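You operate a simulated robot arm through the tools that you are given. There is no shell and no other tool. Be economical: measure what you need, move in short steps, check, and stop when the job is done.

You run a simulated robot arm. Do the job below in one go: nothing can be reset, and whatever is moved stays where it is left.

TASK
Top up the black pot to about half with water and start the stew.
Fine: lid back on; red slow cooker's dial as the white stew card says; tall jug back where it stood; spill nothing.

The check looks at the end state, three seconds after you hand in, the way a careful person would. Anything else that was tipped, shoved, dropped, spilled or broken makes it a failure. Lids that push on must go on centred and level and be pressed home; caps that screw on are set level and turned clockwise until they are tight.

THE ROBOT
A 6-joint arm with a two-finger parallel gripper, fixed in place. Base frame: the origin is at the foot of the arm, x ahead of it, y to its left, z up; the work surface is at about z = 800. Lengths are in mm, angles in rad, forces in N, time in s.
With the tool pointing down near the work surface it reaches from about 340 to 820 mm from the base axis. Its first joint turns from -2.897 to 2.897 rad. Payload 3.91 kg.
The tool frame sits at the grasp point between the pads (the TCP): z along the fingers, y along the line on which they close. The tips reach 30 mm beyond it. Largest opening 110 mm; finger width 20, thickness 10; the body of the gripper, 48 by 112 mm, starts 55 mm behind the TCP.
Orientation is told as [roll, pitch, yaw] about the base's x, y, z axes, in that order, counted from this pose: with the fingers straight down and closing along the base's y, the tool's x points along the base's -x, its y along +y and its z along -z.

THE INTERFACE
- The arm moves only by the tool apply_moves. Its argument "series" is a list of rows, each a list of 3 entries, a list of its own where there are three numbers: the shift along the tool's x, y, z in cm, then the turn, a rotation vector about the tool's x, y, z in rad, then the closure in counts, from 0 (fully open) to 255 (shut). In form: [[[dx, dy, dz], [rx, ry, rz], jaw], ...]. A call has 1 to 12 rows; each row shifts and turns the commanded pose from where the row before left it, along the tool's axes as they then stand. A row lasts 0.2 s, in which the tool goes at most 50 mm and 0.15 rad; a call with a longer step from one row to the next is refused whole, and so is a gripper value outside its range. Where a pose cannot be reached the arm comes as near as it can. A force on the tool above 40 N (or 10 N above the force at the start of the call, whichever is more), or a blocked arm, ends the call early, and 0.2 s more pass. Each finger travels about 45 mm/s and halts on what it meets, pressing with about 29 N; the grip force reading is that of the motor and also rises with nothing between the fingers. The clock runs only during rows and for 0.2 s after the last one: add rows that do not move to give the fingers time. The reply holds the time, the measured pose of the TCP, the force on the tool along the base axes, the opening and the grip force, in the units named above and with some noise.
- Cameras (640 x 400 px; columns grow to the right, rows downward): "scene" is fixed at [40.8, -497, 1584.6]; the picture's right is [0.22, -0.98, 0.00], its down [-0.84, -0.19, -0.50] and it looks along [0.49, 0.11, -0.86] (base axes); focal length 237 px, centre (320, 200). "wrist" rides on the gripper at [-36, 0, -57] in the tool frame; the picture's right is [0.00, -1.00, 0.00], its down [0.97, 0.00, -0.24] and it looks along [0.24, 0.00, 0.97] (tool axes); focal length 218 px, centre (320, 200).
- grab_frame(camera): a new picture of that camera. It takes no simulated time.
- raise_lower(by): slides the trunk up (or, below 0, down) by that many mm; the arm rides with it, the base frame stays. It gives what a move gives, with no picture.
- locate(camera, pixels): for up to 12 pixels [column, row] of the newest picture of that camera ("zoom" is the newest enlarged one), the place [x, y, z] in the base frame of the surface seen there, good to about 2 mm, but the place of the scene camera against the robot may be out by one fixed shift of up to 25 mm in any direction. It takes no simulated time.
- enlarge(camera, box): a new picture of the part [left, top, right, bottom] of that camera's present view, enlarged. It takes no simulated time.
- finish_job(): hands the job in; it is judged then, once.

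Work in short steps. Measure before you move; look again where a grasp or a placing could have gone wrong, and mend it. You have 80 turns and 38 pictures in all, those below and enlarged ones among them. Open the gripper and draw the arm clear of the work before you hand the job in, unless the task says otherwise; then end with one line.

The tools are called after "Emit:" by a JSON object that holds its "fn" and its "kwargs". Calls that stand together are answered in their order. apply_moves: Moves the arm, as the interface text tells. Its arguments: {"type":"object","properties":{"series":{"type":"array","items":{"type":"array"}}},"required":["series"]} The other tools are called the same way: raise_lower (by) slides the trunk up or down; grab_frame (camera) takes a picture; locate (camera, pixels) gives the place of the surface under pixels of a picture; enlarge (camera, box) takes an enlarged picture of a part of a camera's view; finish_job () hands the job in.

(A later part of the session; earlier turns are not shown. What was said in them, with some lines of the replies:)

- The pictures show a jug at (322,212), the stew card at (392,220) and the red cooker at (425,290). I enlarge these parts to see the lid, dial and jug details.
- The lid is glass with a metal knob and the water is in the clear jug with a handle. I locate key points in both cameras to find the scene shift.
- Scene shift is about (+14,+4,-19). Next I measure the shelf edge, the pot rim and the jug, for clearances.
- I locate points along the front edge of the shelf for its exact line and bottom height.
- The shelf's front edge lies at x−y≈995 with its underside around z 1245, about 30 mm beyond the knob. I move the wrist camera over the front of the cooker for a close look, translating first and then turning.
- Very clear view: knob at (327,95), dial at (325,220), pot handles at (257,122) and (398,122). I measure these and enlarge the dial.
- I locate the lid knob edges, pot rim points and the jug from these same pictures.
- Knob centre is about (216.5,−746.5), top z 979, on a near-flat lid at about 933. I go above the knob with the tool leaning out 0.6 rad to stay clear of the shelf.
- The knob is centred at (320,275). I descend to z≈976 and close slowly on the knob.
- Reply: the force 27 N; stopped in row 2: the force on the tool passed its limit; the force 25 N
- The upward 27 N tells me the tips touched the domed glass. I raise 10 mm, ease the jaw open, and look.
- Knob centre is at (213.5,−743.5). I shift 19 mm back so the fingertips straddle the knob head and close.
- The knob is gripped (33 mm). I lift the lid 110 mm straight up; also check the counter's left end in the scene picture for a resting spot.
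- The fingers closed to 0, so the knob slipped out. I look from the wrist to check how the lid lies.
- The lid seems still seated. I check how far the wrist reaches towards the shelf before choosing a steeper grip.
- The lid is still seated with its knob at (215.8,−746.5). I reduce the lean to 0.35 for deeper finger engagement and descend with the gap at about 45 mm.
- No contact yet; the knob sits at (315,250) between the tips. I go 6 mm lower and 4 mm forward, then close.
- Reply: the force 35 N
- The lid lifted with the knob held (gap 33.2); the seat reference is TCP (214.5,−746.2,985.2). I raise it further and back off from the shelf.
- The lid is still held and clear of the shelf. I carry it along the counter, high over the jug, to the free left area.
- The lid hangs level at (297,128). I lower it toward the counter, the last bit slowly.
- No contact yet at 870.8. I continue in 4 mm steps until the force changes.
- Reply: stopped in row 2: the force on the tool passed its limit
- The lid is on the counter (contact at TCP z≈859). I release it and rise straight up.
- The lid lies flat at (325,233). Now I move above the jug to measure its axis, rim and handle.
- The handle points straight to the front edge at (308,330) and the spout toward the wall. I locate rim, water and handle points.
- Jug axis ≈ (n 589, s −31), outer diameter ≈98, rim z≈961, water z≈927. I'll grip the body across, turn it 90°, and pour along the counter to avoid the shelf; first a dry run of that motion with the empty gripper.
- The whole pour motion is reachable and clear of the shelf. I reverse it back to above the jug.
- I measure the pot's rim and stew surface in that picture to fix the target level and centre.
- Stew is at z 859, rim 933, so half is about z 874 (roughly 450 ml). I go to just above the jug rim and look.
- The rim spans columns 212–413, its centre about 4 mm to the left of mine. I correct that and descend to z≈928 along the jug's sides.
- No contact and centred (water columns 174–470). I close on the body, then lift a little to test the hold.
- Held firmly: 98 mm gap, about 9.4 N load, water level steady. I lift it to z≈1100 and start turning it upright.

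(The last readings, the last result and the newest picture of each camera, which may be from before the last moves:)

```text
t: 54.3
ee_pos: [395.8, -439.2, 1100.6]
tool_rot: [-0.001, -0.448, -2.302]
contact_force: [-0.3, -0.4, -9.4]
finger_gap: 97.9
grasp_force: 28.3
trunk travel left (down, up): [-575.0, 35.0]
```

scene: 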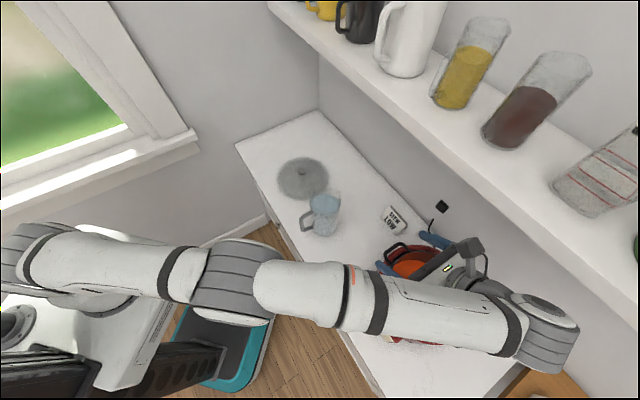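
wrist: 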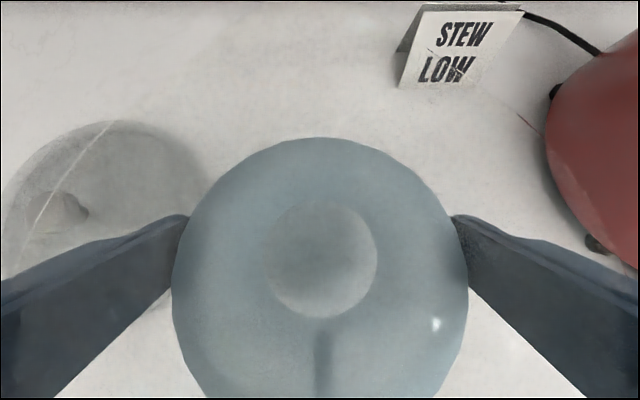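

Jug upright, facing along the counter. I carry it smoothly to beside the pot's middle at (225,−650).

Emit:
{"fn": "apply_moves", "kwargs": {"series": [[[-0.99, 0.055, 0.44], [0, 0, 0], 255], [[-1.98, 0.11, 0.88], [0, 0, 0], 255], [[-2.72, 0.15, 1.21], [0, 0, 0], 255], [[-2.72, 0.15, 1.21], [0, 0, 0], 255], [[-2.72, 0.15, 1.21], [0, 0, 0], 255], [[-2.72, 0.15, 1.21], [0, 0, 0], 255], [[-2.72, 0.15, 1.21], [0, 0, 0], 255], [[-2.72, 0.15, 1.21], [0, 0, 0], 255], [[-2.48, 0.14, 1.1], [0, 0, 0], 255], [[-1.98, 0.11, 0.88], [0, 0, 0], 255], [[-0.99, 0.055, 0.44], [0, 0, 0], 255], [[0, 0, 0], [0, 0, 0], 255]]}}

Emit:
{"fn": "grab_frame", "kwargs": {"camera": "scene"}}

```text
t: 56.9
ee_pos: [223.7, -647.8, 1110.0]
tool_rot: [-0.002, -0.447, -2.3]
contact_force: [0.3, -0.1, -8.8]
finger_gap: 98.1
grasp_force: 29.4
trunk travel left (down, up): [-575.0, 35.0]
```

```text
10 pictures are left
```

scene: 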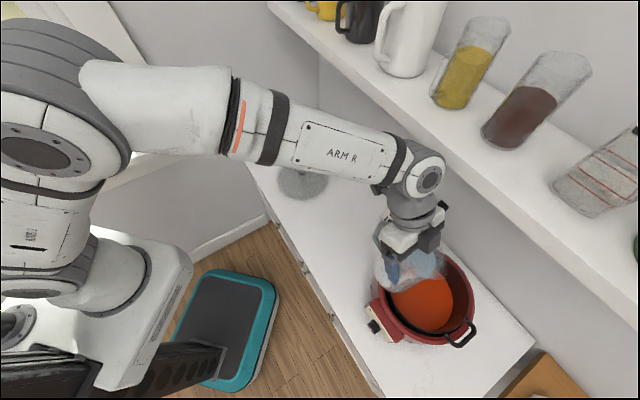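

Jug mouth is over the pot. I tilt to 0.6 rad, still short of pouring, and then in small steps with load readings.

Emit:
{"fn": "apply_moves", "kwargs": {"series": [[[0, 0, 0], [0, 0.05, 0], 255], [[0, 0, 0], [0, 0.1, 0], 255], [[0, 0, 0], [0, 0.1, 0], 255], [[0, 0, 0], [0, 0.1, 0], 255], [[0, 0, 0], [0, 0.1, 0], 255], [[0, 0, 0], [0, 0.1, 0], 255], [[0, 0, 0], [0, 0.05, 0], 255], [[0, 0, 0], [0, 0, 0], 255]]}}

Emit:
{"fn": "apply_moves", "kwargs": {"series": [[[0, 0, 0], [0, 0.05, 0], 255], [[0, 0, 0], [0, 0.05, 0], 255], [[0, 0, 0], [0, 0.05, 0], 255], [[0, 0, 0], [0, 0, 0], 255], [[0, 0, 0], [0, 0, 0], 255], [[0, 0, 0], [0, 0, 0], 255]]}}

Emit:
{"fn": "grab_frame", "kwargs": {"camera": "scene"}}

```text
t: 58.7
ee_pos: [224.5, -649.8, 1108.7]
tool_rot: [-0.002, 0.154, -2.301]
contact_force: [0.0, 0.2, -9.0]
finger_gap: 97.9
grasp_force: 29.1
trunk travel left (down, up): [-575.0, 35.0]
```

```text
t: 60.1
ee_pos: [224.2, -649.2, 1109.2]
tool_rot: [-0.001, 0.301, -2.305]
contact_force: [-0.1, 0.8, -7.6]
finger_gap: 98.1
grasp_force: 28.7
trunk travel left (down, up): [-575.0, 35.0]
```

```text
9 pictures are left
```

scene: 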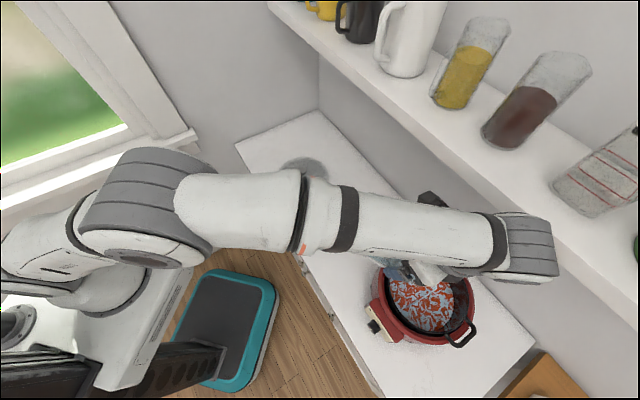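

Water is landing in the pot. I read the new surface level from this picture (original 875.7 in scene readings).

Emit:
{"fn": "locate", "kwargs": {"camera": "scene", "pixels": [[410, 295], [420, 305], [430, 315], [440, 300], [425, 325], [445, 320]]}}

Emit:
{"fn": "apply_moves", "kwargs": {"series": [[[0, 0, 0], [0, 0, 0], 255], [[0, 0, 0], [0, 0, 0], 255]]}}

```text
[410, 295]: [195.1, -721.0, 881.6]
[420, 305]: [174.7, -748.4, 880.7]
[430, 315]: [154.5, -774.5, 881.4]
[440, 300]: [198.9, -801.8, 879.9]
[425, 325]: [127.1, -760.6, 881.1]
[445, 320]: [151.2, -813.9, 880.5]
```

```text
t: 60.7
ee_pos: [224.9, -649.5, 1109.1]
tool_rot: [-0.001, 0.302, -2.301]
contact_force: [-0.7, -0.3, -8.2]
finger_gap: 98.1
grasp_force: 29.3
trunk travel left (down, up): [-575.0, 35.0]
```

Level rose about 5 mm (120 ml); I need some 11 mm more. I tilt another 0.2 rad in small steps.

Emit:
{"fn": "apply_moves", "kwargs": {"series": [[[0, 0, 0], [0, 0.04, 0], 255], [[0, 0, 0], [0, 0.04, 0], 255], [[0, 0, 0], [0, 0.04, 0], 255], [[0, 0, 0], [0, 0.04, 0], 255], [[0, 0, 0], [0, 0.04, 0], 255], [[0, 0, 0], [0, 0, 0], 255], [[0, 0, 0], [0, 0, 0], 255], [[0, 0, 0], [0, 0, 0], 255], [[0, 0, 0], [0, 0, 0], 255]]}}

Emit:
{"fn": "grab_frame", "kwargs": {"camera": "scene"}}

Emit:
{"fn": "locate", "kwargs": {"camera": "scene", "pixels": [[410, 300], [420, 305], [430, 315], [440, 300], [425, 325], [445, 320]]}}

```text
t: 62.7
ee_pos: [225.9, -649.2, 1109.2]
tool_rot: [-0.002, 0.502, -2.301]
contact_force: [0.3, 0.3, -6.2]
finger_gap: 97.8
grasp_force: 29.3
trunk travel left (down, up): [-575.0, 35.0]
```

```text
8 pictures are left
```

scene: 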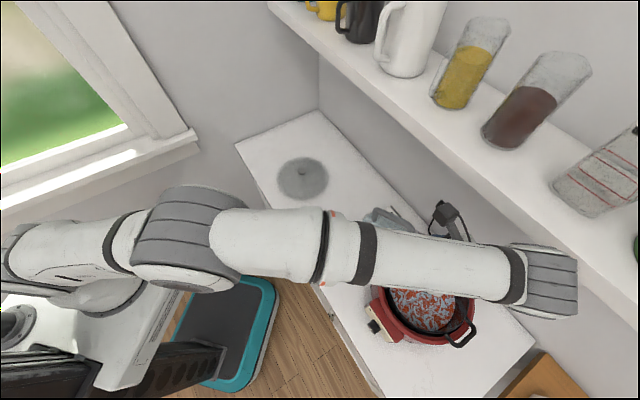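

```text
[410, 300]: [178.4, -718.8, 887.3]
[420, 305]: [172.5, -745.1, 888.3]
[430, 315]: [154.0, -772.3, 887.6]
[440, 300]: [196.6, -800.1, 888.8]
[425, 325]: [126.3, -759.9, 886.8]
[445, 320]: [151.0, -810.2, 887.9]
```

Surface is now at about 869. Another ~5 mm (130 ml): I tilt 0.13 rad more and read the load.

Emit:
{"fn": "apply_moves", "kwargs": {"series": [[[0, 0, 0], [0, 0.04, 0], 255], [[0, 0, 0], [0, 0.04, 0], 255], [[0, 0, 0], [0, 0.05, 0], 255], [[0, 0, 0], [0, 0, 0], 255], [[0, 0, 0], [0, 0, 0], 255], [[0, 0, 0], [0, 0, 0], 255], [[0, 0, 0], [0, 0, 0], 255]]}}

Emit:
{"fn": "apply_moves", "kwargs": {"series": [[[0, 0, 0], [0, 0, 0], 255]]}}

Emit:
{"fn": "apply_moves", "kwargs": {"series": [[[0, 0, 0], [0, 0, 0], 255]]}}

```text
t: 64.3
ee_pos: [224.1, -649.0, 1108.0]
tool_rot: [-0.002, 0.631, -2.302]
contact_force: [-0.2, 0.7, -5.1]
finger_gap: 97.8
grasp_force: 29.4
trunk travel left (down, up): [-575.0, 35.0]
```

```text
t: 64.7
ee_pos: [224.7, -648.4, 1108.2]
tool_rot: [-0.001, 0.632, -2.303]
contact_force: [-0.1, -0.7, -5.4]
finger_gap: 97.8
grasp_force: 29.0
trunk travel left (down, up): [-575.0, 35.0]
```

```text
t: 65.1
ee_pos: [224.7, -649.2, 1108.2]
tool_rot: [0.0, 0.633, -2.304]
contact_force: [-0.2, 0.2, -5.2]
finger_gap: 97.9
grasp_force: 28.9
trunk travel left (down, up): [-575.0, 35.0]
```

Load dropped by ~4 N (≈400 ml), putting the surface near 874, about half. I tilt the jug back upright.

Emit:
{"fn": "apply_moves", "kwargs": {"series": [[[0, 0, 0], [0, -0.06, 0], 255], [[0, 0, 0], [0, -0.1, 0], 255], [[0, 0, 0], [0, -0.1, 0], 255], [[0, 0, 0], [0, -0.1, 0], 255], [[0, 0, 0], [0, -0.1, 0], 255], [[0, 0, 0], [0, -0.1, 0], 255], [[0, 0, 0], [0, -0.12, 0], 255], [[0, 0, 0], [0, -0.12, 0], 255], [[0, 0, 0], [0, -0.12, 0], 255], [[0, 0, 0], [0, -0.1, 0], 255], [[0, 0, 0], [0, -0.06, 0], 255], [[0, 0, 0], [0, 0, 0], 255]]}}

Emit:
{"fn": "grab_frame", "kwargs": {"camera": "scene"}}

Emit:
{"fn": "locate", "kwargs": {"camera": "scene", "pixels": [[425, 305], [435, 315], [440, 300], [425, 325], [445, 320]]}}

```text
t: 67.7
ee_pos: [224.8, -648.5, 1108.6]
tool_rot: [-0.002, -0.45, -2.301]
contact_force: [0.6, 0.2, -5.1]
finger_gap: 97.8
grasp_force: 28.5
trunk travel left (down, up): [-575.0, 35.0]
```

```text
7 pictures are left
```

scene: 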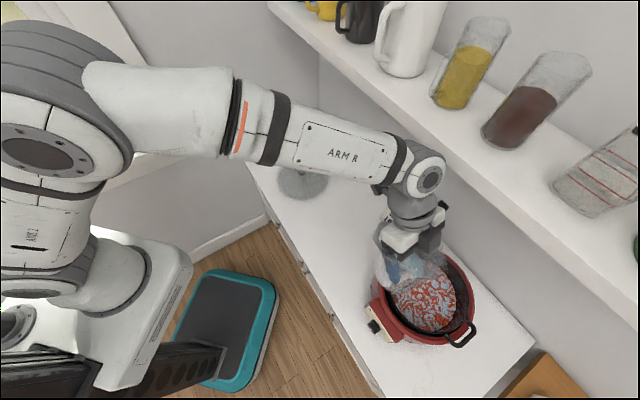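

```text
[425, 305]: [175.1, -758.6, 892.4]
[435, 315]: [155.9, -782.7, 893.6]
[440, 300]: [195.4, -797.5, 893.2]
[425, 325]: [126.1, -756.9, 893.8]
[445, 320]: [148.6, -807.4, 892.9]
```

Surface reads ≈874, about half. I carry the jug back the same way and turn it back.

Emit:
{"fn": "apply_moves", "kwargs": {"series": [[[0.99, -0.055, -0.44], [0, 0, 0], 255], [[1.98, -0.11, -0.88], [0, 0, 0], 255], [[2.72, -0.15, -1.21], [0, 0, 0], 255], [[2.72, -0.15, -1.21], [0, 0, 0], 255], [[2.72, -0.15, -1.21], [0, 0, 0], 255], [[2.72, -0.15, -1.21], [0, 0, 0], 255], [[2.72, -0.15, -1.21], [0, 0, 0], 255], [[2.72, -0.15, -1.21], [0, 0, 0], 255], [[2.48, -0.14, -1.1], [0, 0, 0], 255], [[1.98, -0.11, -0.88], [0, 0, 0], 255], [[0.99, -0.055, -0.44], [0, 0, 0], 255], [[0, 0, 0], [0, 0, 0], 255]]}}

Emit:
{"fn": "apply_moves", "kwargs": {"series": [[[0, 0, 0], [-0.02, 0, -0.045], 255], [[0, 0, 0], [-0.0435, 0, -0.09], 255], [[0, 0, 0], [-0.0435, 0, -0.09], 255], [[0, 0, 0], [-0.0435, 0, -0.09], 255], [[0, 0, 0], [-0.0435, 0, -0.09], 255], [[0, 0, 0], [-0.0435, 0, -0.09], 255], [[0, 0, 0], [-0.0435, 0, -0.09], 255], [[0, 0, 0], [-0.0435, 0, -0.09], 255], [[0, 0, 0], [-0.0435, 0, -0.09], 255], [[0, 0, 0], [-0.0235, 0, -0.045], 255]]}}

Emit:
{"fn": "apply_moves", "kwargs": {"series": [[[0, 0, 0], [-0.02, 0, -0.045], 255], [[0, 0, 0], [-0.0435, 0, -0.09], 255], [[0, 0, 0], [-0.0435, 0, -0.09], 255], [[0, 0, 0], [-0.0435, 0, -0.09], 255], [[0, 0, 0], [-0.0435, 0, -0.09], 255], [[0, 0, 0], [-0.0435, 0, -0.09], 255], [[0, 0, 0], [-0.03, 0, -0.06], 255], [[0, 0, 0], [0, 0, 0], 255]]}}

Emit:
{"fn": "apply_moves", "kwargs": {"series": [[[0, 0, 0], [0, 0, 0], 255]]}}

```text
t: 70.3
ee_pos: [394.6, -437.8, 1101.9]
tool_rot: [-0.002, -0.448, -2.302]
contact_force: [0.1, -0.4, -4.2]
finger_gap: 97.8
grasp_force: 28.6
trunk travel left (down, up): [-575.0, 35.0]
```

```text
t: 72.5
ee_pos: [395.3, -437.1, 1101.0]
tool_rot: [0.002, -0.446, -1.402]
contact_force: [0.2, -0.4, -4.6]
finger_gap: 97.7
grasp_force: 29.0
trunk travel left (down, up): [-575.0, 35.0]
```

```text
t: 74.3
ee_pos: [394.9, -438.6, 1101.4]
tool_rot: [0.003, -0.448, -0.784]
contact_force: [0.8, -0.5, -4.4]
finger_gap: 97.9
grasp_force: 29.6
trunk travel left (down, up): [-575.0, 35.0]
```

```text
t: 74.7
ee_pos: [395.8, -439.3, 1100.6]
tool_rot: [0.002, -0.447, -0.785]
contact_force: [-0.3, -0.1, -4.6]
finger_gap: 98.1
grasp_force: 29.1
trunk travel left (down, up): [-575.0, 35.0]
```

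Back over its place. I lower to just above the counter, then in fine steps.

Emit:
{"fn": "apply_moves", "kwargs": {"series": [[[1.218, 0, 2.52], [0, 0, 0], 255], [[1.218, 0, 2.52], [0, 0, 0], 255], [[1.218, 0, 2.52], [0, 0, 0], 255], [[1.218, 0, 2.52], [0, 0, 0], 255], [[1.218, 0, 2.52], [0, 0, 0], 255], [[0.85, 0, 1.76], [0, 0, 0], 255], [[0.3, 0, 0.63], [0, 0, 0], 255], [[0, 0, 0], [0, 0, 0], 255]]}}

Emit:
{"fn": "apply_moves", "kwargs": {"series": [[[0.087, 0, 0.18], [0, 0, 0], 255], [[0, 0, 0], [0, 0, 0], 255]]}}

Emit:
{"fn": "apply_moves", "kwargs": {"series": [[[0.065, 0, 0.135], [0, 0, 0], 255], [[0, 0, 0], [0, 0, 0], 255]]}}

```text
t: 76.5
ee_pos: [395.1, -436.6, 933.7]
tool_rot: [0.002, -0.447, -0.787]
contact_force: [0.6, -0.7, -4.6]
finger_gap: 97.9
grasp_force: 28.9
trunk travel left (down, up): [-575.0, 35.0]
```

```text
t: 77.1
ee_pos: [394.4, -437.4, 933.0]
tool_rot: [0.001, -0.446, -0.786]
contact_force: [0.1, -0.1, -4.4]
finger_gap: 97.9
grasp_force: 29.4
trunk travel left (down, up): [-575.0, 35.0]
```

```text
t: 77.7
ee_pos: [394.0, -439.0, 931.7]
tool_rot: [0.002, -0.447, -0.786]
contact_force: [-0.2, -0.2, -4.0]
finger_gap: 97.8
grasp_force: 29.1
trunk travel left (down, up): [-575.0, 35.0]
```

Emit:
{"fn": "apply_moves", "kwargs": {"series": [[[0.087, 0, 0.18], [0, 0, 0], 255], [[0, 0, 0], [0, 0, 0], 255]]}}

Emit:
{"fn": "apply_moves", "kwargs": {"series": [[[0.065, 0, 0.135], [0, 0, 0], 255], [[0, 0, 0], [0, 0, 0], 255]]}}

```text
t: 78.3
ee_pos: [394.4, -438.1, 930.9]
tool_rot: [0.003, -0.451, -0.787]
contact_force: [-0.9, 0.3, 8.1]
finger_gap: 98.0
grasp_force: 29.0
trunk travel left (down, up): [-575.0, 35.0]
```

```text
t: 78.9
ee_pos: [395.7, -435.5, 930.0]
tool_rot: [0.001, -0.451, -0.784]
contact_force: [5.3, 2.6, 19.7]
finger_gap: 97.9
grasp_force: 28.5
trunk travel left (down, up): [-575.0, 35.0]
```

The jug has touched down (the load turned to +20 N). I ease 1 mm, open, and rise straight up.

Emit:
{"fn": "apply_moves", "kwargs": {"series": [[[-0.06, 0, -0.12], [0, 0, 0], 255], [[0, 0, 0], [0, 0, 0], 20], [[0, 0, 0], [0, 0, 0], 0], [[0, 0, 0], [0, 0, 0], 0], [[-0.435, 0, -0.9], [0, 0, 0], 0], [[-0.87, 0, -1.8], [0, 0, 0], 0], [[-1.3, 0, -2.7], [0, 0, 0], 0], [[-1.74, 0, -3.6], [0, 0, 0], 0], [[-1.74, 0, -3.6], [0, 0, 0], 0], [[-1.74, 0, -3.6], [0, 0, 0], 0], [[0, 0, 0], [0, 0, 0], 0]]}}

Emit:
{"fn": "grab_frame", "kwargs": {"camera": "wrist"}}

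Emit:
{"fn": "locate", "kwargs": {"camera": "wrist", "pixels": [[150, 270], [155, 265], [320, 280], [260, 280], [380, 280], [318, 345]]}}

```text
t: 81.3
ee_pos: [394.2, -436.8, 1108.6]
tool_rot: [0.0, -0.448, -0.786]
contact_force: [-0.6, -0.4, -0.1]
finger_gap: 109.9
grasp_force: 0.1
trunk travel left (down, up): [-575.0, 35.0]
```

```text
6 pictures are left
```

wrist: 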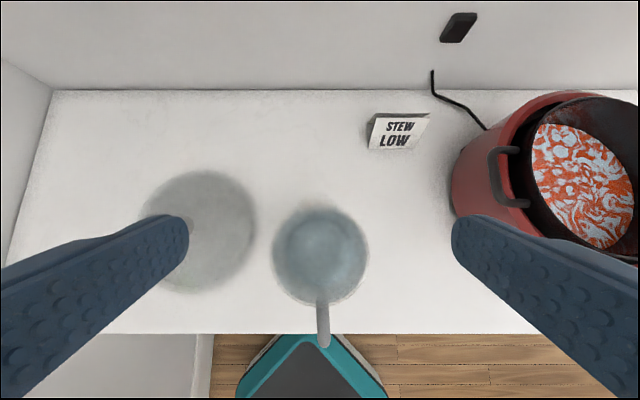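

```text
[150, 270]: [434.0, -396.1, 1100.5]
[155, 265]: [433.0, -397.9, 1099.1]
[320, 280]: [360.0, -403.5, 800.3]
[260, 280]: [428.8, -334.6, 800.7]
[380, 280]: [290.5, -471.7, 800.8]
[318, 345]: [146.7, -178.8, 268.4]
```

The jug stands back in place with its handle as before. Now I go above the lid's knob at the pose where I released it.

Emit:
{"fn": "apply_moves", "kwargs": {"series": [[[0, 0, 0], [0, 0.098, 0], 0], [[0.105, 3.57, 1.89], [0, 0, 0], 50], [[0.105, 3.57, 1.89], [0, 0, 0], 100], [[0.105, 3.57, 1.89], [0, 0, 0], 151], [[0.105, 3.57, 1.89], [0, 0, 0], 151], [[0.105, 3.57, 1.89], [0, 0, 0], 151], [[0.105, 3.57, 1.89], [0, 0, 0], 151], [[0, 0, 0], [0, 0, 0], 151]]}}

Emit:
{"fn": "grab_frame", "kwargs": {"camera": "wrist"}}

Emit:
{"fn": "locate", "kwargs": {"camera": "wrist", "pixels": [[320, 230], [320, 240], [320, 250], [320, 260], [305, 245], [335, 245]]}}

```text
t: 83.1
ee_pos: [569.9, -309.6, 1000.4]
tool_rot: [0.003, -0.351, -0.786]
contact_force: [0.0, 0.4, 0.6]
finger_gap: 45.0
grasp_force: 0.0
trunk travel left (down, up): [-575.0, 35.0]
```

```text
5 pictures are left
```

wrist: 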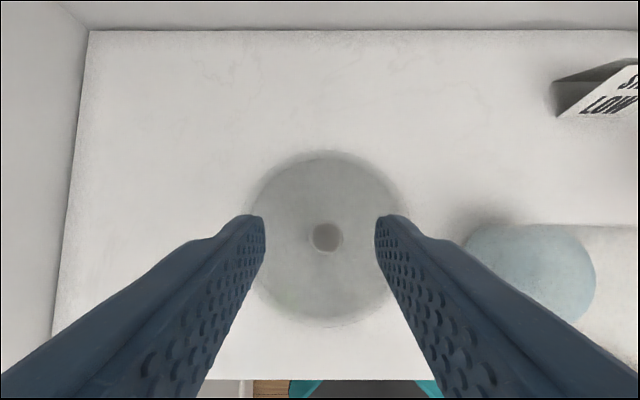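

```text
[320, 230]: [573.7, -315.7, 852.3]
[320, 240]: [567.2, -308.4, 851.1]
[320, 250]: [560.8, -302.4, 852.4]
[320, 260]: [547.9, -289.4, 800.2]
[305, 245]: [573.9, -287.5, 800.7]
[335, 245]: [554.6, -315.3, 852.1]
```

Knob centre is at (327,237) ≈ (564.7,−315), some 7 mm to the right. I correct, descend to z≈861 and grip.

Emit:
{"fn": "apply_moves", "kwargs": {"series": [[[0.19, -0.74, -0.07], [0, 0, 0], 151], [[1.19, 0, 3.26], [0, 0, 0], 151], [[1.19, 0, 3.26], [0, 0, 0], 151], [[1.19, 0, 3.26], [0, 0, 0], 151], [[0.8, 0, 2.2], [0, 0, 0], 151], [[0.41, 0, 1.11], [0, 0, 0], 151], [[0, 0, 0], [0, 0, 0], 255], [[0, 0, 0], [0, 0, 0], 255], [[0, 0, 0], [0, 0, 0], 255], [[0, 0, 0], [0, 0, 0], 255]]}}

Emit:
{"fn": "apply_moves", "kwargs": {"series": [[[-0.1, 0, -0.28], [0, 0, 0], 255], [[-0.34, 0, -0.94], [0, 0, 0], 255], [[-0.34, 0, -0.94], [0, 0, 0], 255], [[0, 0, 0], [0, 0, 0], 255]]}}

```text
t: 85.3
ee_pos: [563.1, -314.0, 860.1]
tool_rot: [0.0, -0.347, -0.787]
contact_force: [0.4, -0.1, -0.6]
finger_gap: 33.3
grasp_force: 29.1
trunk travel left (down, up): [-575.0, 35.0]
```

```text
t: 86.3
ee_pos: [561.8, -313.7, 884.9]
tool_rot: [0.002, -0.348, -0.785]
contact_force: [1.1, 0.6, -2.4]
finger_gap: 33.2
grasp_force: 28.9
trunk travel left (down, up): [-575.0, 35.0]
```

Lid held. I lift it and carry it back along the counter at z≈1118.

Emit:
{"fn": "apply_moves", "kwargs": {"series": [[[-0.8, 0, -2.2], [0, 0, 0], 255], [[-1.37, 0, -3.75], [0, 0, 0], 255], [[-1.37, 0, -3.75], [0, 0, 0], 255], [[-1.37, 0, -3.75], [0, 0, 0], 255], [[-1.37, 0, -3.75], [0, 0, 0], 255], [[-1.0, 0, -2.74], [0, 0, 0], 255], [[-0.71, 0, -1.94], [0, 0, 0], 255], [[0, 0, 0], [0, 0, 0], 255]]}}

Emit:
{"fn": "apply_moves", "kwargs": {"series": [[[0, -1.5, 0], [0, 0, 0], 255], [[0, -3, 0], [0, 0, 0], 255], [[0, -3.5, 0], [0, 0, 0], 255], [[0, -3.5, 0], [0, 0, 0], 255], [[0, -3.5, 0], [0, 0, 0], 255], [[0, -3.5, 0], [0, 0, 0], 255], [[0, -3.5, 0], [0, 0, 0], 255], [[0, -3.5, 0], [0, 0, 0], 255], [[0, -2.5, 0], [0, 0, 0], 255], [[0, -1.5, 0], [0, 0, 0], 255]]}}

Emit:
{"fn": "apply_moves", "kwargs": {"series": [[[0, -1.5, 0], [0, 0, 0], 255], [[0, -3, 0], [0, 0, 0], 255], [[0, -3.5, 0], [0, 0, 0], 255], [[0, -3.5, 0], [0, 0, 0], 255], [[0, -3.5, 0], [0, 0, 0], 255], [[0, -3.5, 0], [0, 0, 0], 255], [[0, -3, 0], [0, 0, 0], 255], [[0, -2.5, 0], [0, 0, 0], 255], [[0, -1.5, 0], [0, 0, 0], 255], [[0, 0, 0], [0, 0, 0], 255]]}}

Emit:
{"fn": "apply_moves", "kwargs": {"series": [[[0, 0, 0], [0, 0, 0], 255]]}}

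```text
t: 88.1
ee_pos: [565.0, -313.5, 1117.5]
tool_rot: [0.002, -0.349, -0.784]
contact_force: [0.4, -0.1, -2.1]
finger_gap: 33.3
grasp_force: 28.3
trunk travel left (down, up): [-575.0, 35.0]
```

```text
t: 90.3
ee_pos: [353.0, -523.2, 1116.3]
tool_rot: [0.003, -0.349, -0.784]
contact_force: [-0.1, 0.0, -2.4]
finger_gap: 33.3
grasp_force: 29.0
trunk travel left (down, up): [-575.0, 35.0]
```

```text
t: 92.5
ee_pos: [173.4, -702.6, 1116.5]
tool_rot: [0.002, -0.348, -0.786]
contact_force: [-0.6, 0.4, -3.2]
finger_gap: 33.6
grasp_force: 28.6
trunk travel left (down, up): [-575.0, 35.0]
```

```text
t: 92.9
ee_pos: [174.9, -702.6, 1117.6]
tool_rot: [0.002, -0.348, -0.785]
contact_force: [-0.4, 0.0, -2.3]
finger_gap: 33.2
grasp_force: 28.9
trunk travel left (down, up): [-575.0, 35.0]
```

Held over the front of the pot. I move diagonally to just above the seat (z≈1000), then check in the picture.

Emit:
{"fn": "apply_moves", "kwargs": {"series": [[[-0.36, -0.025, 3.25], [0, 0, 0], 255], [[-0.36, -0.025, 3.25], [0, 0, 0], 255], [[-0.36, -0.025, 3.25], [0, 0, 0], 255], [[-0.36, -0.025, 3.25], [0, 0, 0], 255], [[0, 0, 0], [0, 0, 0], 255], [[0, 0, 0], [0, 0, 0], 255]]}}

Emit:
{"fn": "grab_frame", "kwargs": {"camera": "wrist"}}

```text
t: 94.3
ee_pos: [213.6, -744.4, 997.9]
tool_rot: [0.003, -0.349, -0.785]
contact_force: [-0.2, 0.1, -1.6]
finger_gap: 33.3
grasp_force: 29.1
trunk travel left (down, up): [-575.0, 35.0]
```

```text
4 pictures are left
```

wrist: 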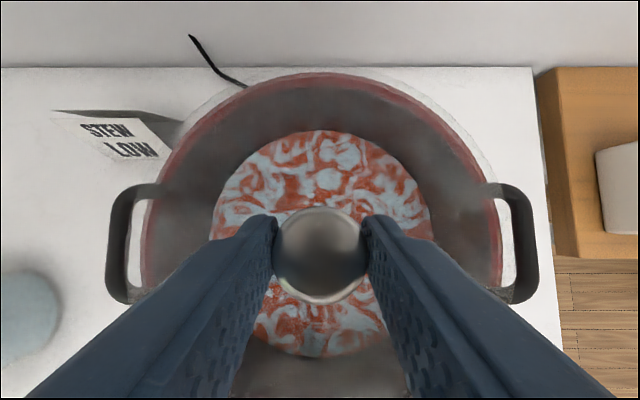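

Alignment matches the original view. I lower in small steps until it seats.

Emit:
{"fn": "apply_moves", "kwargs": {"series": [[[0.137, 0, 0.376], [0, 0, 0], 255], [[0.137, 0, 0.376], [0, 0, 0], 255], [[0, 0, 0], [0, 0, 0], 255]]}}

Emit:
{"fn": "apply_moves", "kwargs": {"series": [[[0.1, 0, 0.28], [0, 0, 0], 255], [[0, 0, 0], [0, 0, 0], 255]]}}

Emit:
{"fn": "apply_moves", "kwargs": {"series": [[[0.07, 0, 0.19], [0, 0, 0], 255], [[0, 0, 0], [0, 0, 0], 255]]}}

```text
t: 95.1
ee_pos: [213.5, -743.4, 991.6]
tool_rot: [-0.002, -0.352, -0.786]
contact_force: [0.5, -2.6, 5.0]
finger_gap: 33.2
grasp_force: 29.0
trunk travel left (down, up): [-575.0, 35.0]
```

```text
t: 95.7
ee_pos: [213.9, -742.4, 988.5]
tool_rot: [0.004, -0.351, -0.786]
contact_force: [-3.1, 1.9, 6.8]
finger_gap: 33.3
grasp_force: 29.0
trunk travel left (down, up): [-575.0, 35.0]
```

```text
t: 96.3
ee_pos: [213.8, -743.5, 988.2]
tool_rot: [0.001, -0.353, -0.786]
contact_force: [-2.4, 1.9, 16.6]
finger_gap: 33.2
grasp_force: 28.6
trunk travel left (down, up): [-575.0, 35.0]
```

It seats at ≈988, consistent with before. I press a bit more, then release and rise, and look.

Emit:
{"fn": "apply_moves", "kwargs": {"series": [[[0.07, 0, 0.19], [0, 0, 0], 255], [[0, 0, 0], [0, 0, 0], 255]]}}

Emit:
{"fn": "apply_moves", "kwargs": {"series": [[[-0.07, 0, -0.19], [0, 0, 0], 255], [[0, 0, 0], [0, 0, 0], 200], [[0, 0, 0], [0, 0, 0], 165], [[0, 0, 0], [0, 0, 0], 130], [[0, 0, 0], [0, 0, 0], 110], [[-0.34, 0, -0.94], [0, 0, 0], 110], [[-1.03, 0, -2.82], [0, 0, 0], 60], [[-1.03, 0, -2.82], [0, 0, 0], 0], [[0, 0, 0], [0, 0, 0], 0]]}}

Emit:
{"fn": "grab_frame", "kwargs": {"camera": "wrist"}}

Emit:
{"fn": "locate", "kwargs": {"camera": "wrist", "pixels": [[320, 255], [320, 240], [320, 270], [310, 260], [330, 260], [320, 225], [320, 285], [190, 230], [450, 230], [320, 135]]}}

```text
t: 96.9
ee_pos: [213.2, -742.1, 988.3]
tool_rot: [0.0, -0.356, -0.786]
contact_force: [-0.8, -1.0, 28.0]
finger_gap: 33.4
grasp_force: 28.8
trunk travel left (down, up): [-575.0, 35.0]
```

```text
t: 98.9
ee_pos: [216.0, -744.1, 1054.6]
tool_rot: [0.002, -0.349, -0.785]
contact_force: [0.3, -0.5, -1.1]
finger_gap: 110.1
grasp_force: 0.1
trunk travel left (down, up): [-575.0, 35.0]
```

```text
3 pictures are left
```

wrist: 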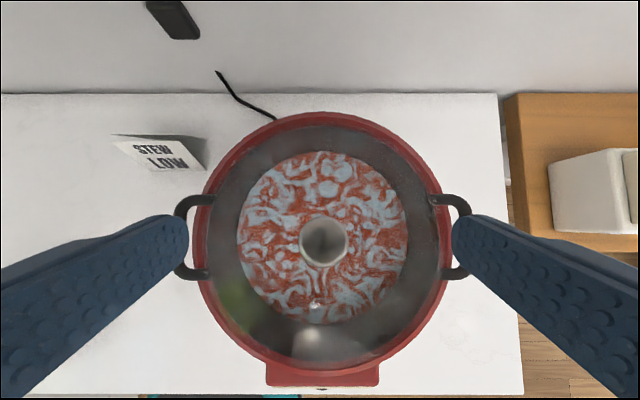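

```text
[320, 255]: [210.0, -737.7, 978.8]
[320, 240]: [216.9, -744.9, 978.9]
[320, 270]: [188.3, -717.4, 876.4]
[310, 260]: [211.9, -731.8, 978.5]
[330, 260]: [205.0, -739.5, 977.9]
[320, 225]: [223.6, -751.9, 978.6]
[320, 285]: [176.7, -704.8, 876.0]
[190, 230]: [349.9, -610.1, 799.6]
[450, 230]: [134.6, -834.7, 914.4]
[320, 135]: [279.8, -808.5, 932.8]
```

Lid level (knob top 978–979 all over), pot surface ≈876. Now the dial: I retreat to the front and lean the tool to about 75° to face the dial panel.

Emit:
{"fn": "apply_moves", "kwargs": {"series": [[[4.38, 0, -1.6], [0, 0, 0], 0], [[4.38, 0, -1.6], [0, 0, 0], 0], [[4.38, 0, -1.6], [0, 0, 0], 0], [[4.38, 0, -1.6], [0, 0, 0], 0], [[4.38, 0, -1.6], [0, 0, 0], 0], [[4.38, 0, -1.6], [0, 0, 0], 0], [[0, 0, 0], [0, 0, 0], 0]]}}

Emit:
{"fn": "apply_moves", "kwargs": {"series": [[[0, 0, 0], [0, -0.137, 0], 0], [[0, 0, 0], [0, -0.137, 0], 0], [[0, 0, 0], [0, -0.137, 0], 0], [[0, 0, 0], [0, -0.137, 0], 0], [[0, 0, 0], [0, -0.137, 0], 0], [[0, 0, 0], [0, -0.137, 0], 0], [[0, 0, 0], [0, -0.137, 0], 0], [[0, 0, 0], [0, 0, 0], 0]]}}

```text
t: 100.5
ee_pos: [15.5, -545.6, 1059.2]
tool_rot: [0.002, -0.349, -0.787]
contact_force: [-1.2, -0.3, -0.3]
finger_gap: 110.0
grasp_force: 0.1
trunk travel left (down, up): [-575.0, 35.0]
```

```text
t: 102.3
ee_pos: [15.7, -545.4, 1055.7]
tool_rot: [0.003, -1.312, -0.789]
contact_force: [0.1, 0.2, 0.1]
finger_gap: 110.2
grasp_force: 0.1
trunk travel left (down, up): [-575.0, 35.0]
```

Reached the lean. I lower about 150 mm to look at the dial squarely.

Emit:
{"fn": "apply_moves", "kwargs": {"series": [[[3.65, 0, 0.98], [0, 0, 0], 0], [[3.65, 0, 0.98], [0, 0, 0], 0], [[3.65, 0, 0.98], [0, 0, 0], 0], [[3.65, 0, 0.98], [0, 0, 0], 0], [[0, 0, 0], [0, 0, 0], 0]]}}

Emit:
{"fn": "enlarge", "kwargs": {"camera": "wrist", "box": [240, 150, 400, 250]}}

```text
t: 103.5
ee_pos: [17.3, -546.4, 907.4]
tool_rot: [0.028, -1.308, -0.811]
contact_force: [0.6, -0.2, -0.2]
finger_gap: 110.1
grasp_force: 0.0
trunk travel left (down, up): [-575.0, 35.0]
```

```text
4.00 times, centred on (320, 200) of wrist
```

zoom: 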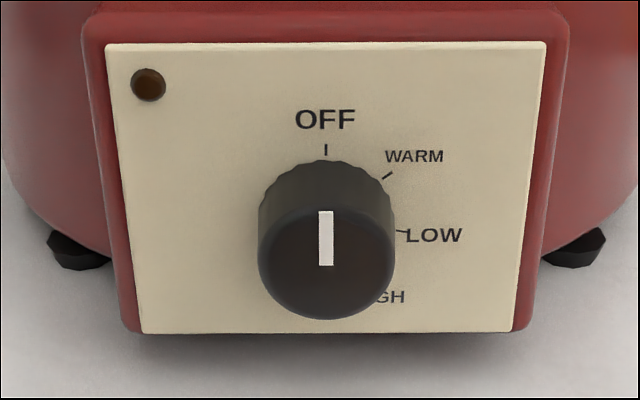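

Clear: pointer on OFF; WARM ≈50°, LOW ≈100° clockwise. I locate the dial face and panel for position and tilt.

Emit:
{"fn": "locate", "kwargs": {"camera": "zoom", "pixels": [[326, 240], [326, 215], [326, 290], [280, 245], [372, 245], [326, 180], [200, 100], [450, 100], [200, 300], [450, 300], [326, 130], [326, 325]]}}

```text
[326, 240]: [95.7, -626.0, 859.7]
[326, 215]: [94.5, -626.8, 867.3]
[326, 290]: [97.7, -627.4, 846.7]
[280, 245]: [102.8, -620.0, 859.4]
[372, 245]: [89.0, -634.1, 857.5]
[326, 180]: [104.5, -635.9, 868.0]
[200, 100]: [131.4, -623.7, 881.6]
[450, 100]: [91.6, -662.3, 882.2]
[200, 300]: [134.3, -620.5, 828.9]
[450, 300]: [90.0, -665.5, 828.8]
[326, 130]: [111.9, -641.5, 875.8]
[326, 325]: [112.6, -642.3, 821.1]
```

The panel is vertical (n≈533), the knob axis horizontal at s≈−374, z≈854, face at n≈511, Ø≈29. I check where the counter's front edge is before going horizontal.

Emit:
{"fn": "locate", "kwargs": {"camera": "wrist", "pixels": [[60, 385], [60, 392], [60, 398], [480, 385], [480, 392], [480, 398], [200, 396]]}}

Emit:
{"fn": "apply_moves", "kwargs": {"series": [[[0, 0, 0], [0, -0.13, 0], 0], [[0, 0, 0], [0, -0.13, 0], 60], [[0, 0, 0], [0, 0, 0], 115], [[0, 0, 0], [0, 0, 0], 130], [[0, 0, 0], [0, 0, 0], 130]]}}

```text
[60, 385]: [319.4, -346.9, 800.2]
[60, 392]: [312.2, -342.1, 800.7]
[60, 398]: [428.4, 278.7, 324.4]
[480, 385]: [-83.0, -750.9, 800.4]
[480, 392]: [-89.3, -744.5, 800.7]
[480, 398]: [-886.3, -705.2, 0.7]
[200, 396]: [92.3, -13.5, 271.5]
```

```text
t: 104.7
ee_pos: [7.4, -566.9, 914.5]
tool_rot: [1.245, -1.563, -2.025]
contact_force: [0.4, -0.2, 0.5]
finger_gap: 54.0
grasp_force: 0.0
out of reach, approached as far as the arm can: row 1, 2
trunk travel left (down, up): [-575.0, 35.0]
```

The counter edge is at n≈462, so there is room. The horizontal pose is out of reach at this trunk height, so I undo the lean, rise 250 mm and then lower the trunk by 250.

Emit:
{"fn": "apply_moves", "kwargs": {"series": [[[0, 0, 0], [0, 0.13, 0], 130], [[0, 0, 0], [0, 0.13, 0], 130], [[-4.8, 0, -1.28], [0, 0, 0], 130], [[-4.8, 0, -1.28], [0, 0, 0], 130], [[-4.8, 0, -1.28], [0, 0, 0], 130], [[-4.8, 0, -1.28], [0, 0, 0], 130], [[-4.8, 0, -1.28], [0, 0, 0], 130], [[0, 0, 0], [0, 0, 0], 130]]}}

Emit:
{"fn": "raise_lower", "kwargs": {"by": -240}}

```text
t: 106.5
ee_pos: [6.1, -567.8, 1163.2]
tool_rot: [0.009, -1.309, -0.794]
contact_force: [0.5, 0.0, -0.8]
finger_gap: 54.1
grasp_force: 0.0
trunk travel left (down, up): [-575.0, 35.0]
```

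```text
t: 109.0
ee_pos: [5.9, -568.5, 924.4]
tool_rot: [0.007, -1.31, -0.791]
contact_force: [0.4, 0.1, -0.2]
finger_gap: 53.7
grasp_force: 0.0
trunk travel left (down, up): [-335.0, 275.0]
```

Trunk lowered. I lean to horizontal again.

Emit:
{"fn": "apply_moves", "kwargs": {"series": [[[0, 0, 0], [0, -0.13, 0], 130], [[0, 0, 0], [0, -0.13, 0], 130], [[0, 0, 0], [0, 0, 0], 130], [[0, 0, 0], [0, 0, 0], 130]]}}

```text
t: 110.0
ee_pos: [6.9, -569.2, 923.1]
tool_rot: [0.896, -1.57, -1.682]
contact_force: [-0.6, -1.4, 0.4]
finger_gap: 53.7
grasp_force: 0.1
trunk travel left (down, up): [-335.0, 275.0]
```

Horizontal pose reached. I line up with the knob axis (s −374, z 854) and test the turning range ±0.87 rad while still clear.

Emit:
{"fn": "apply_moves", "kwargs": {"series": [[[3.47, 1.14, 0], [0, 0, 0], 130], [[3.47, 1.14, 0], [0, 0, 0], 130], [[0, 0, 0], [0, 0, 0.145], 130], [[0, 0, 0], [0, 0, 0.145], 130], [[0, 0, 0], [0, 0, 0.145], 130], [[0, 0, 0], [0, 0, 0.145], 130], [[0, 0, 0], [0, 0, 0.145], 130], [[0, 0, 0], [0, 0, 0.145], 130], [[0, 0, 0], [0, 0, 0], 130]]}}

Emit:
{"fn": "apply_moves", "kwargs": {"series": [[[0, 0, 0], [0, 0, -0.145], 130], [[0, 0, 0], [0, 0, -0.145], 130], [[0, 0, 0], [0, 0, -0.145], 130], [[0, 0, 0], [0, 0, -0.145], 130], [[0, 0, 0], [0, 0, -0.145], 130], [[0, 0, 0], [0, 0, -0.145], 130], [[0, 0, 0], [0, 0, -0.145], 130], [[0, 0, 0], [0, 0, -0.145], 130], [[0, 0, 0], [0, 0, -0.145], 130], [[0, 0, 0], [0, 0, -0.145], 130], [[0, 0, 0], [0, 0, -0.145], 130], [[0, 0, 0], [0, 0, -0.145], 130]]}}

Emit:
{"fn": "apply_moves", "kwargs": {"series": [[[0, 0, 0], [0, 0, 0], 130]]}}

```text
t: 112.0
ee_pos: [20.8, -552.0, 852.2]
tool_rot: [1.57, -0.697, -2.353]
contact_force: [-0.9, 0.5, -0.8]
finger_gap: 54.0
grasp_force: 0.1
trunk travel left (down, up): [-335.0, 275.0]
```

```text
t: 114.6
ee_pos: [-69.3, -688.8, 1028.2]
tool_rot: [-1.552, -0.716, 0.784]
contact_force: [-0.4, 0.1, -0.5]
finger_gap: 53.8
grasp_force: 0.0
out of reach, approached as far as the arm can: row 8, 9, 10, 11, 12
trunk travel left (down, up): [-335.0, 275.0]
```

```text
t: 115.0
ee_pos: [-68.3, -689.5, 1028.9]
tool_rot: [-1.554, -0.719, 0.784]
contact_force: [-1.1, 1.1, -0.4]
finger_gap: 53.9
grasp_force: 0.0
trunk travel left (down, up): [-335.0, 275.0]
```

Turning left of zero is beyond a joint limit (the arm drifted off, touching nothing). I return the same way and test the positive range instead.

Emit:
{"fn": "apply_moves", "kwargs": {"series": [[[0, 0, 0], [0, 0, 0.145], 130], [[0, 0, 0], [0, 0, 0.145], 130], [[0, 0, 0], [0, 0, 0.145], 130], [[0, 0, 0], [0, 0, 0.145], 130], [[0, 0, 0], [0, 0, 0.145], 130], [[0, 0, 0], [0, 0, 0.145], 130], [[0, 0, 0], [0, 0, 0.145], 130], [[0, 0, 0], [0, 0, 0], 130], [[0, 0, 0], [0, 0, 0], 130]]}}

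```text
t: 117.0
ee_pos: [-67.8, -689.0, 1028.1]
tool_rot: [1.559, -1.422, -2.342]
contact_force: [0.0, 0.9, 0.1]
finger_gap: 53.9
grasp_force: 0.0
trunk travel left (down, up): [-335.0, 275.0]
```

I'm offset at (−68,−689,1028) with the turn at 0.15. I zero the turn, move back to the pre-grasp point in front of the dial, then test the +1.745 rad turn.

Emit:
{"fn": "apply_moves", "kwargs": {"series": [[[0, 0, 0], [0, 0, -0.1], 130], [[0, 0, -1.6], [0, 0, -0.047], 130], [[0, 0, -1.6], [0, 0, 0], 130], [[2.9, 2.67, 0], [0, 0, 0], 130], [[2.9, 2.67, 0], [0, 0, 0], 130], [[2.9, 2.67, 0], [0, 0, 0], 130], [[2.9, 2.67, 0], [0, 0, 0], 130], [[2.9, 2.67, 0], [0, 0, 0], 130], [[2.9, 2.67, 0], [0, 0, 0], 130], [[0, 0, 0], [0, 0, 0], 130]]}}

```text
t: 119.2
ee_pos: [23.6, -552.8, 856.6]
tool_rot: [-0.121, -1.569, -0.665]
contact_force: [0.6, -0.2, -0.1]
finger_gap: 54.0
grasp_force: 0.1
trunk travel left (down, up): [-335.0, 275.0]
```

Emit:
{"fn": "apply_moves", "kwargs": {"series": [[[0, 0, 0], [0, 0, 0.1454], 130], [[0, 0, 0], [0, 0, 0.1454], 130], [[0, 0, 0], [0, 0, 0.1454], 130], [[0, 0, 0], [0, 0, 0.1454], 130], [[0, 0, 0], [0, 0, 0.1454], 130], [[0, 0, 0], [0, 0, 0.1454], 130], [[0, 0, 0], [0, 0, 0.1454], 130], [[0, 0, 0], [0, 0, 0.1454], 130], [[0, 0, 0], [0, 0, 0.1454], 130], [[0, 0, 0], [0, 0, 0.1454], 130], [[0, 0, 0], [0, 0, 0.1454], 130], [[0, 0, 0], [0, 0, 0.1454], 130]]}}

Emit:
{"fn": "apply_moves", "kwargs": {"series": [[[0, 0, 0], [0, 0, -0.1454], 130], [[0, 0, 0], [0, 0, -0.1454], 130], [[0, 0, 0], [0, 0, -0.1454], 130], [[0, 0, 0], [0, 0, -0.1454], 130], [[0, 0, 0], [0, 0, -0.1454], 130], [[0, 0, 0], [0, 0, -0.1454], 130], [[0, 0, 0], [0, 0, -0.1454], 130], [[0, 0, 0], [0, 0, -0.1454], 130], [[0, 0, 0], [0, 0, -0.1454], 130], [[0, 0, 0], [0, 0, -0.1454], 130], [[0, 0, 0], [0, 0, -0.1454], 130], [[0, 0, 0], [0, 0, -0.1454], 130]]}}

Emit:
{"fn": "apply_moves", "kwargs": {"series": [[[0, 0, 0], [0, 0, 0], 130]]}}

```text
t: 121.8
ee_pos: [20.7, -553.6, 854.3]
tool_rot: [1.569, 0.177, -2.357]
contact_force: [0.0, -0.6, -0.1]
finger_gap: 53.9
grasp_force: 0.1
trunk travel left (down, up): [-335.0, 275.0]
```

```text
t: 124.4
ee_pos: [21.7, -554.5, 854.8]
tool_rot: [-0.864, -1.567, 0.078]
contact_force: [-0.2, 0.4, -0.2]
finger_gap: 53.9
grasp_force: 0.0
trunk travel left (down, up): [-335.0, 275.0]
```

```text
t: 124.8
ee_pos: [21.5, -554.4, 854.2]
tool_rot: [-0.476, -1.569, -0.308]
contact_force: [-0.5, 0.1, 0.1]
finger_gap: 53.7
grasp_force: 0.1
trunk travel left (down, up): [-335.0, 275.0]
```

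The full +1.745 turn is reachable with no drift. I advance 89 mm onto the knob.

Emit:
{"fn": "apply_moves", "kwargs": {"series": [[[0, 0.15, 2.5], [0, 0, 0], 130], [[0, 0, 2.5], [0, 0, 0], 130], [[0, 0, 2.0], [0, 0, 0], 130], [[0, 0, 1.2], [0, 0, 0], 130], [[0, 0, 0.7], [0, 0, 0], 130], [[0, 0, 0], [0, 0, 0], 130]]}}

Emit:
{"fn": "apply_moves", "kwargs": {"series": [[[0, 0, 0], [0, 0, 0], 255], [[0, 0, 0], [0, 0, 0], 255], [[0, 0, 0], [0, 0, 0], 255], [[0, 0, 0], [0, 0, 0], 255]]}}

```text
t: 126.2
ee_pos: [86.0, -614.8, 854.5]
tool_rot: [-0.054, -1.569, -0.731]
contact_force: [-0.2, -0.1, -0.2]
finger_gap: 53.7
grasp_force: 0.1
trunk travel left (down, up): [-335.0, 275.0]
```

```text
t: 127.2
ee_pos: [84.0, -615.7, 854.7]
tool_rot: [-0.037, -1.568, -0.749]
contact_force: [-2.9, -5.4, 0.2]
finger_gap: 30.7
grasp_force: 44.9
trunk travel left (down, up): [-335.0, 275.0]
```

Knob gripped at 30.7 mm. I turn it clockwise by 100°.

Emit:
{"fn": "apply_moves", "kwargs": {"series": [[[0, 0, 0], [0, 0, 0.1454], 255], [[0, 0, 0], [0, 0, 0.1454], 255], [[0, 0, 0], [0, 0, 0.1454], 255], [[0, 0, 0], [0, 0, 0.1454], 255], [[0, 0, 0], [0, 0, 0.1454], 255], [[0, 0, 0], [0, 0, 0.1454], 255], [[0, 0, 0], [0, 0, 0.1454], 255], [[0, 0, 0], [0, 0, 0.1454], 255], [[0, 0, 0], [0, 0, 0.1454], 255], [[0, 0, 0], [0, 0, 0.1454], 255], [[0, 0, 0], [0, 0, 0.1454], 255], [[0, 0, 0], [0, 0, 0.1454], 255]]}}

```text
t: 129.8
ee_pos: [84.4, -617.2, 852.1]
tool_rot: [1.567, 0.181, -2.36]
contact_force: [-22.3, -15.6, -15.4]
finger_gap: 30.7
grasp_force: 45.4
trunk travel left (down, up): [-335.0, 275.0]
```

Turned fully, knob still gripped. I open, back straight off, then rotate back and look at the dial.

Emit:
{"fn": "apply_moves", "kwargs": {"series": [[[0, 0, 0], [0, 0, 0], 180], [[0, 0, 0], [0, 0, 0], 130], [[0, 0, 0], [0, 0, 0], 130], [[0, 0, -1], [0, 0, 0], 130], [[0, 0, -2.5], [0, 0, 0], 130], [[0, 0, -2.5], [0, 0, 0], 130], [[0, 0, -3], [0, 0, 0], 130], [[0, 0, 0], [0, 0, 0], 130]]}}

Emit:
{"fn": "apply_moves", "kwargs": {"series": [[[0, 0, 0], [0, 0, -0.1454], 130], [[0, 0, 0], [0, 0, -0.1454], 130], [[0, 0, 0], [0, 0, -0.1454], 130], [[0, 0, 0], [0, 0, -0.1454], 130], [[0, 0, 0], [0, 0, -0.1454], 130], [[0, 0, 0], [0, 0, -0.1454], 130], [[0, 0, 0], [0, 0, -0.1454], 130], [[0, 0, 0], [0, 0, -0.1454], 130], [[0, 0, 0], [0, 0, -0.1454], 130], [[0, 0, 0], [0, 0, -0.1454], 130], [[0, 0, 0], [0, 0, -0.1454], 130], [[0, 0, 0], [0, 0, -0.1454], 130]]}}

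Emit:
{"fn": "enlarge", "kwargs": {"camera": "wrist", "box": [220, 140, 420, 265]}}

```text
t: 131.6
ee_pos: [22.7, -551.8, 855.9]
tool_rot: [1.568, 0.172, -2.356]
contact_force: [-0.3, 0.4, -0.5]
finger_gap: 54.0
grasp_force: 0.0
trunk travel left (down, up): [-335.0, 275.0]
```

```text
t: 134.2
ee_pos: [21.5, -550.8, 854.8]
tool_rot: [-0.898, -1.566, 0.111]
contact_force: [0.1, 0.1, -0.4]
finger_gap: 53.9
grasp_force: 0.0
trunk travel left (down, up): [-335.0, 275.0]
```

```text
3.20 times, centred on (320, 202) of wrist
```

zoom: 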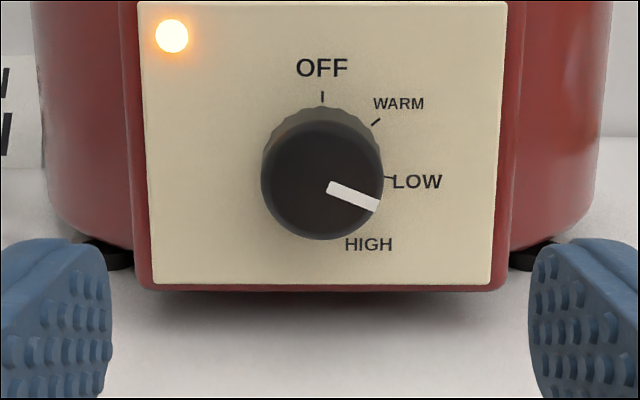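

The lamp is lit, but the pointer is at ~112° versus the LOW tick at ~101–102°. I'll correct this by about −10°; first I locate the knob face for centring.

Emit:
{"fn": "locate", "kwargs": {"camera": "zoom", "pixels": [[322, 180], [268, 180], [376, 180], [322, 128], [322, 235], [322, 97], [388, 178], [376, 122], [354, 197]]}}

```text
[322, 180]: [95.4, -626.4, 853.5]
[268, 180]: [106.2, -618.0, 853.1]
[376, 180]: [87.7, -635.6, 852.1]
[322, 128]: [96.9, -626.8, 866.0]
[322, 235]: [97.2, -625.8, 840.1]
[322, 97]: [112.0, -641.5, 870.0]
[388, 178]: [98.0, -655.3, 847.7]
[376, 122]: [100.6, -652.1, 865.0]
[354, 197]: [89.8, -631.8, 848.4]
```

Knob centre is s −374.3, z 853.2. I centre on it, pre-turn the gripper by +0.35, and advance and grip.

Emit:
{"fn": "apply_moves", "kwargs": {"series": [[[0.15, -0.07, 0], [0, 0, 0], 130], [[0, 0, 0], [0, 0, 0.14], 130], [[0, 0, 0], [0, 0, 0.14], 130], [[0, 0, 2.5], [0, 0, 0.07], 130], [[0, 0, 2.5], [0, 0, 0], 130], [[0, 0, 2.2], [0, 0, 0], 130], [[0, 0, 1.2], [0, 0, 0], 130], [[0, 0, 0.7], [0, 0, 0], 130], [[0, 0, 0], [0, 0, 0], 130]]}}

Emit:
{"fn": "apply_moves", "kwargs": {"series": [[[0, 0, 0], [0, 0, 0], 255], [[0, 0, 0], [0, 0, 0], 255], [[0, 0, 0], [0, 0, 0], 255], [[0, 0, 0], [0, 0, 0], 255]]}}

Emit:
{"fn": "apply_moves", "kwargs": {"series": [[[0, 0, 0], [0, 0, -0.0875], 255], [[0, 0, 0], [0, 0, -0.0875], 255], [[0, 0, 0], [0, 0, 0], 255]]}}

```text
t: 136.2
ee_pos: [86.1, -616.9, 852.5]
tool_rot: [1.565, -1.22, -2.351]
contact_force: [-0.5, 0.3, 0.8]
finger_gap: 54.0
grasp_force: 0.0
trunk travel left (down, up): [-335.0, 275.0]
```

```text
t: 137.2
ee_pos: [86.0, -617.8, 853.6]
tool_rot: [1.566, -1.221, -2.35]
contact_force: [0.5, 0.4, -0.9]
finger_gap: 30.9
grasp_force: 44.7
trunk travel left (down, up): [-335.0, 275.0]
```

```text
t: 138.0
ee_pos: [86.0, -617.1, 852.6]
tool_rot: [1.564, -1.396, -2.348]
contact_force: [5.1, -5.8, 4.9]
finger_gap: 31.1
grasp_force: 44.7
trunk travel left (down, up): [-335.0, 275.0]
```

Turned back by 0.175 rad. I release, back straight off, and take the last picture of the dial.

Emit:
{"fn": "apply_moves", "kwargs": {"series": [[[0, 0, 0], [0, 0, 0], 180], [[0, 0, 0], [0, 0, 0], 130], [[0, 0, 0], [0, 0, 0], 130], [[0, 0, -1], [0, 0, 0], 130], [[0, 0, -2.5], [0, 0, 0], 130], [[0, 0, -2.5], [0, 0, 0], 130], [[0, 0, -3], [0, 0, -0.14], 130], [[0, 0, 0], [0, 0, -0.035], 130], [[0, 0, 0], [0, 0, 0], 130]]}}

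Emit:
{"fn": "enlarge", "kwargs": {"camera": "wrist", "box": [220, 140, 420, 265]}}

```text
t: 140.0
ee_pos: [21.8, -552.8, 851.8]
tool_rot: [-0.438, -1.569, -0.347]
contact_force: [0.0, 0.1, 1.0]
finger_gap: 54.1
grasp_force: 0.0
trunk travel left (down, up): [-335.0, 275.0]
```

```text
3.20 times, centred on (320, 202) of wrist
```

zoom: 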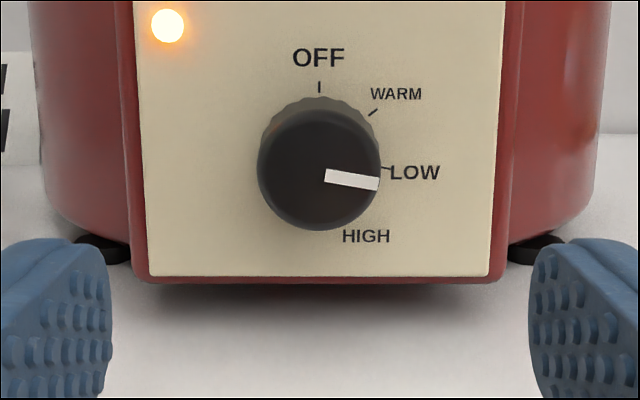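

The pointer is on LOW with the lamp lit. I open the gripper and draw further back.

Emit:
{"fn": "apply_moves", "kwargs": {"series": [[[0, 0, -2], [0, 0, 0], 60], [[-2, 0, -1], [0, 0, 0], 0], [[-4, 0, 0], [0, 0, 0], 0], [[-4, 0, 0], [0, 0, 0], 0], [[0, 0, 0], [0, 0, 0], 0], [[0, 0, 0], [0, 0, 0], 0]]}}

```text
t: 141.4
ee_pos: [5.0, -531.4, 952.2]
tool_rot: [-0.012, -1.569, -0.773]
contact_force: [-0.7, 0.9, -0.3]
finger_gap: 110.1
grasp_force: 0.2
trunk travel left (down, up): [-335.0, 275.0]
```

The arm is clear and the gripper open, so I hand in.

Emit:
{"fn": "finish_job", "kwargs": {}}

```text
The job is handed in.
```

The stew is on: the black pot is topped up to about half, the lid is back on level, the dial is on LOW with its lamp lit, the jug is back in its place, and I saw no spill.
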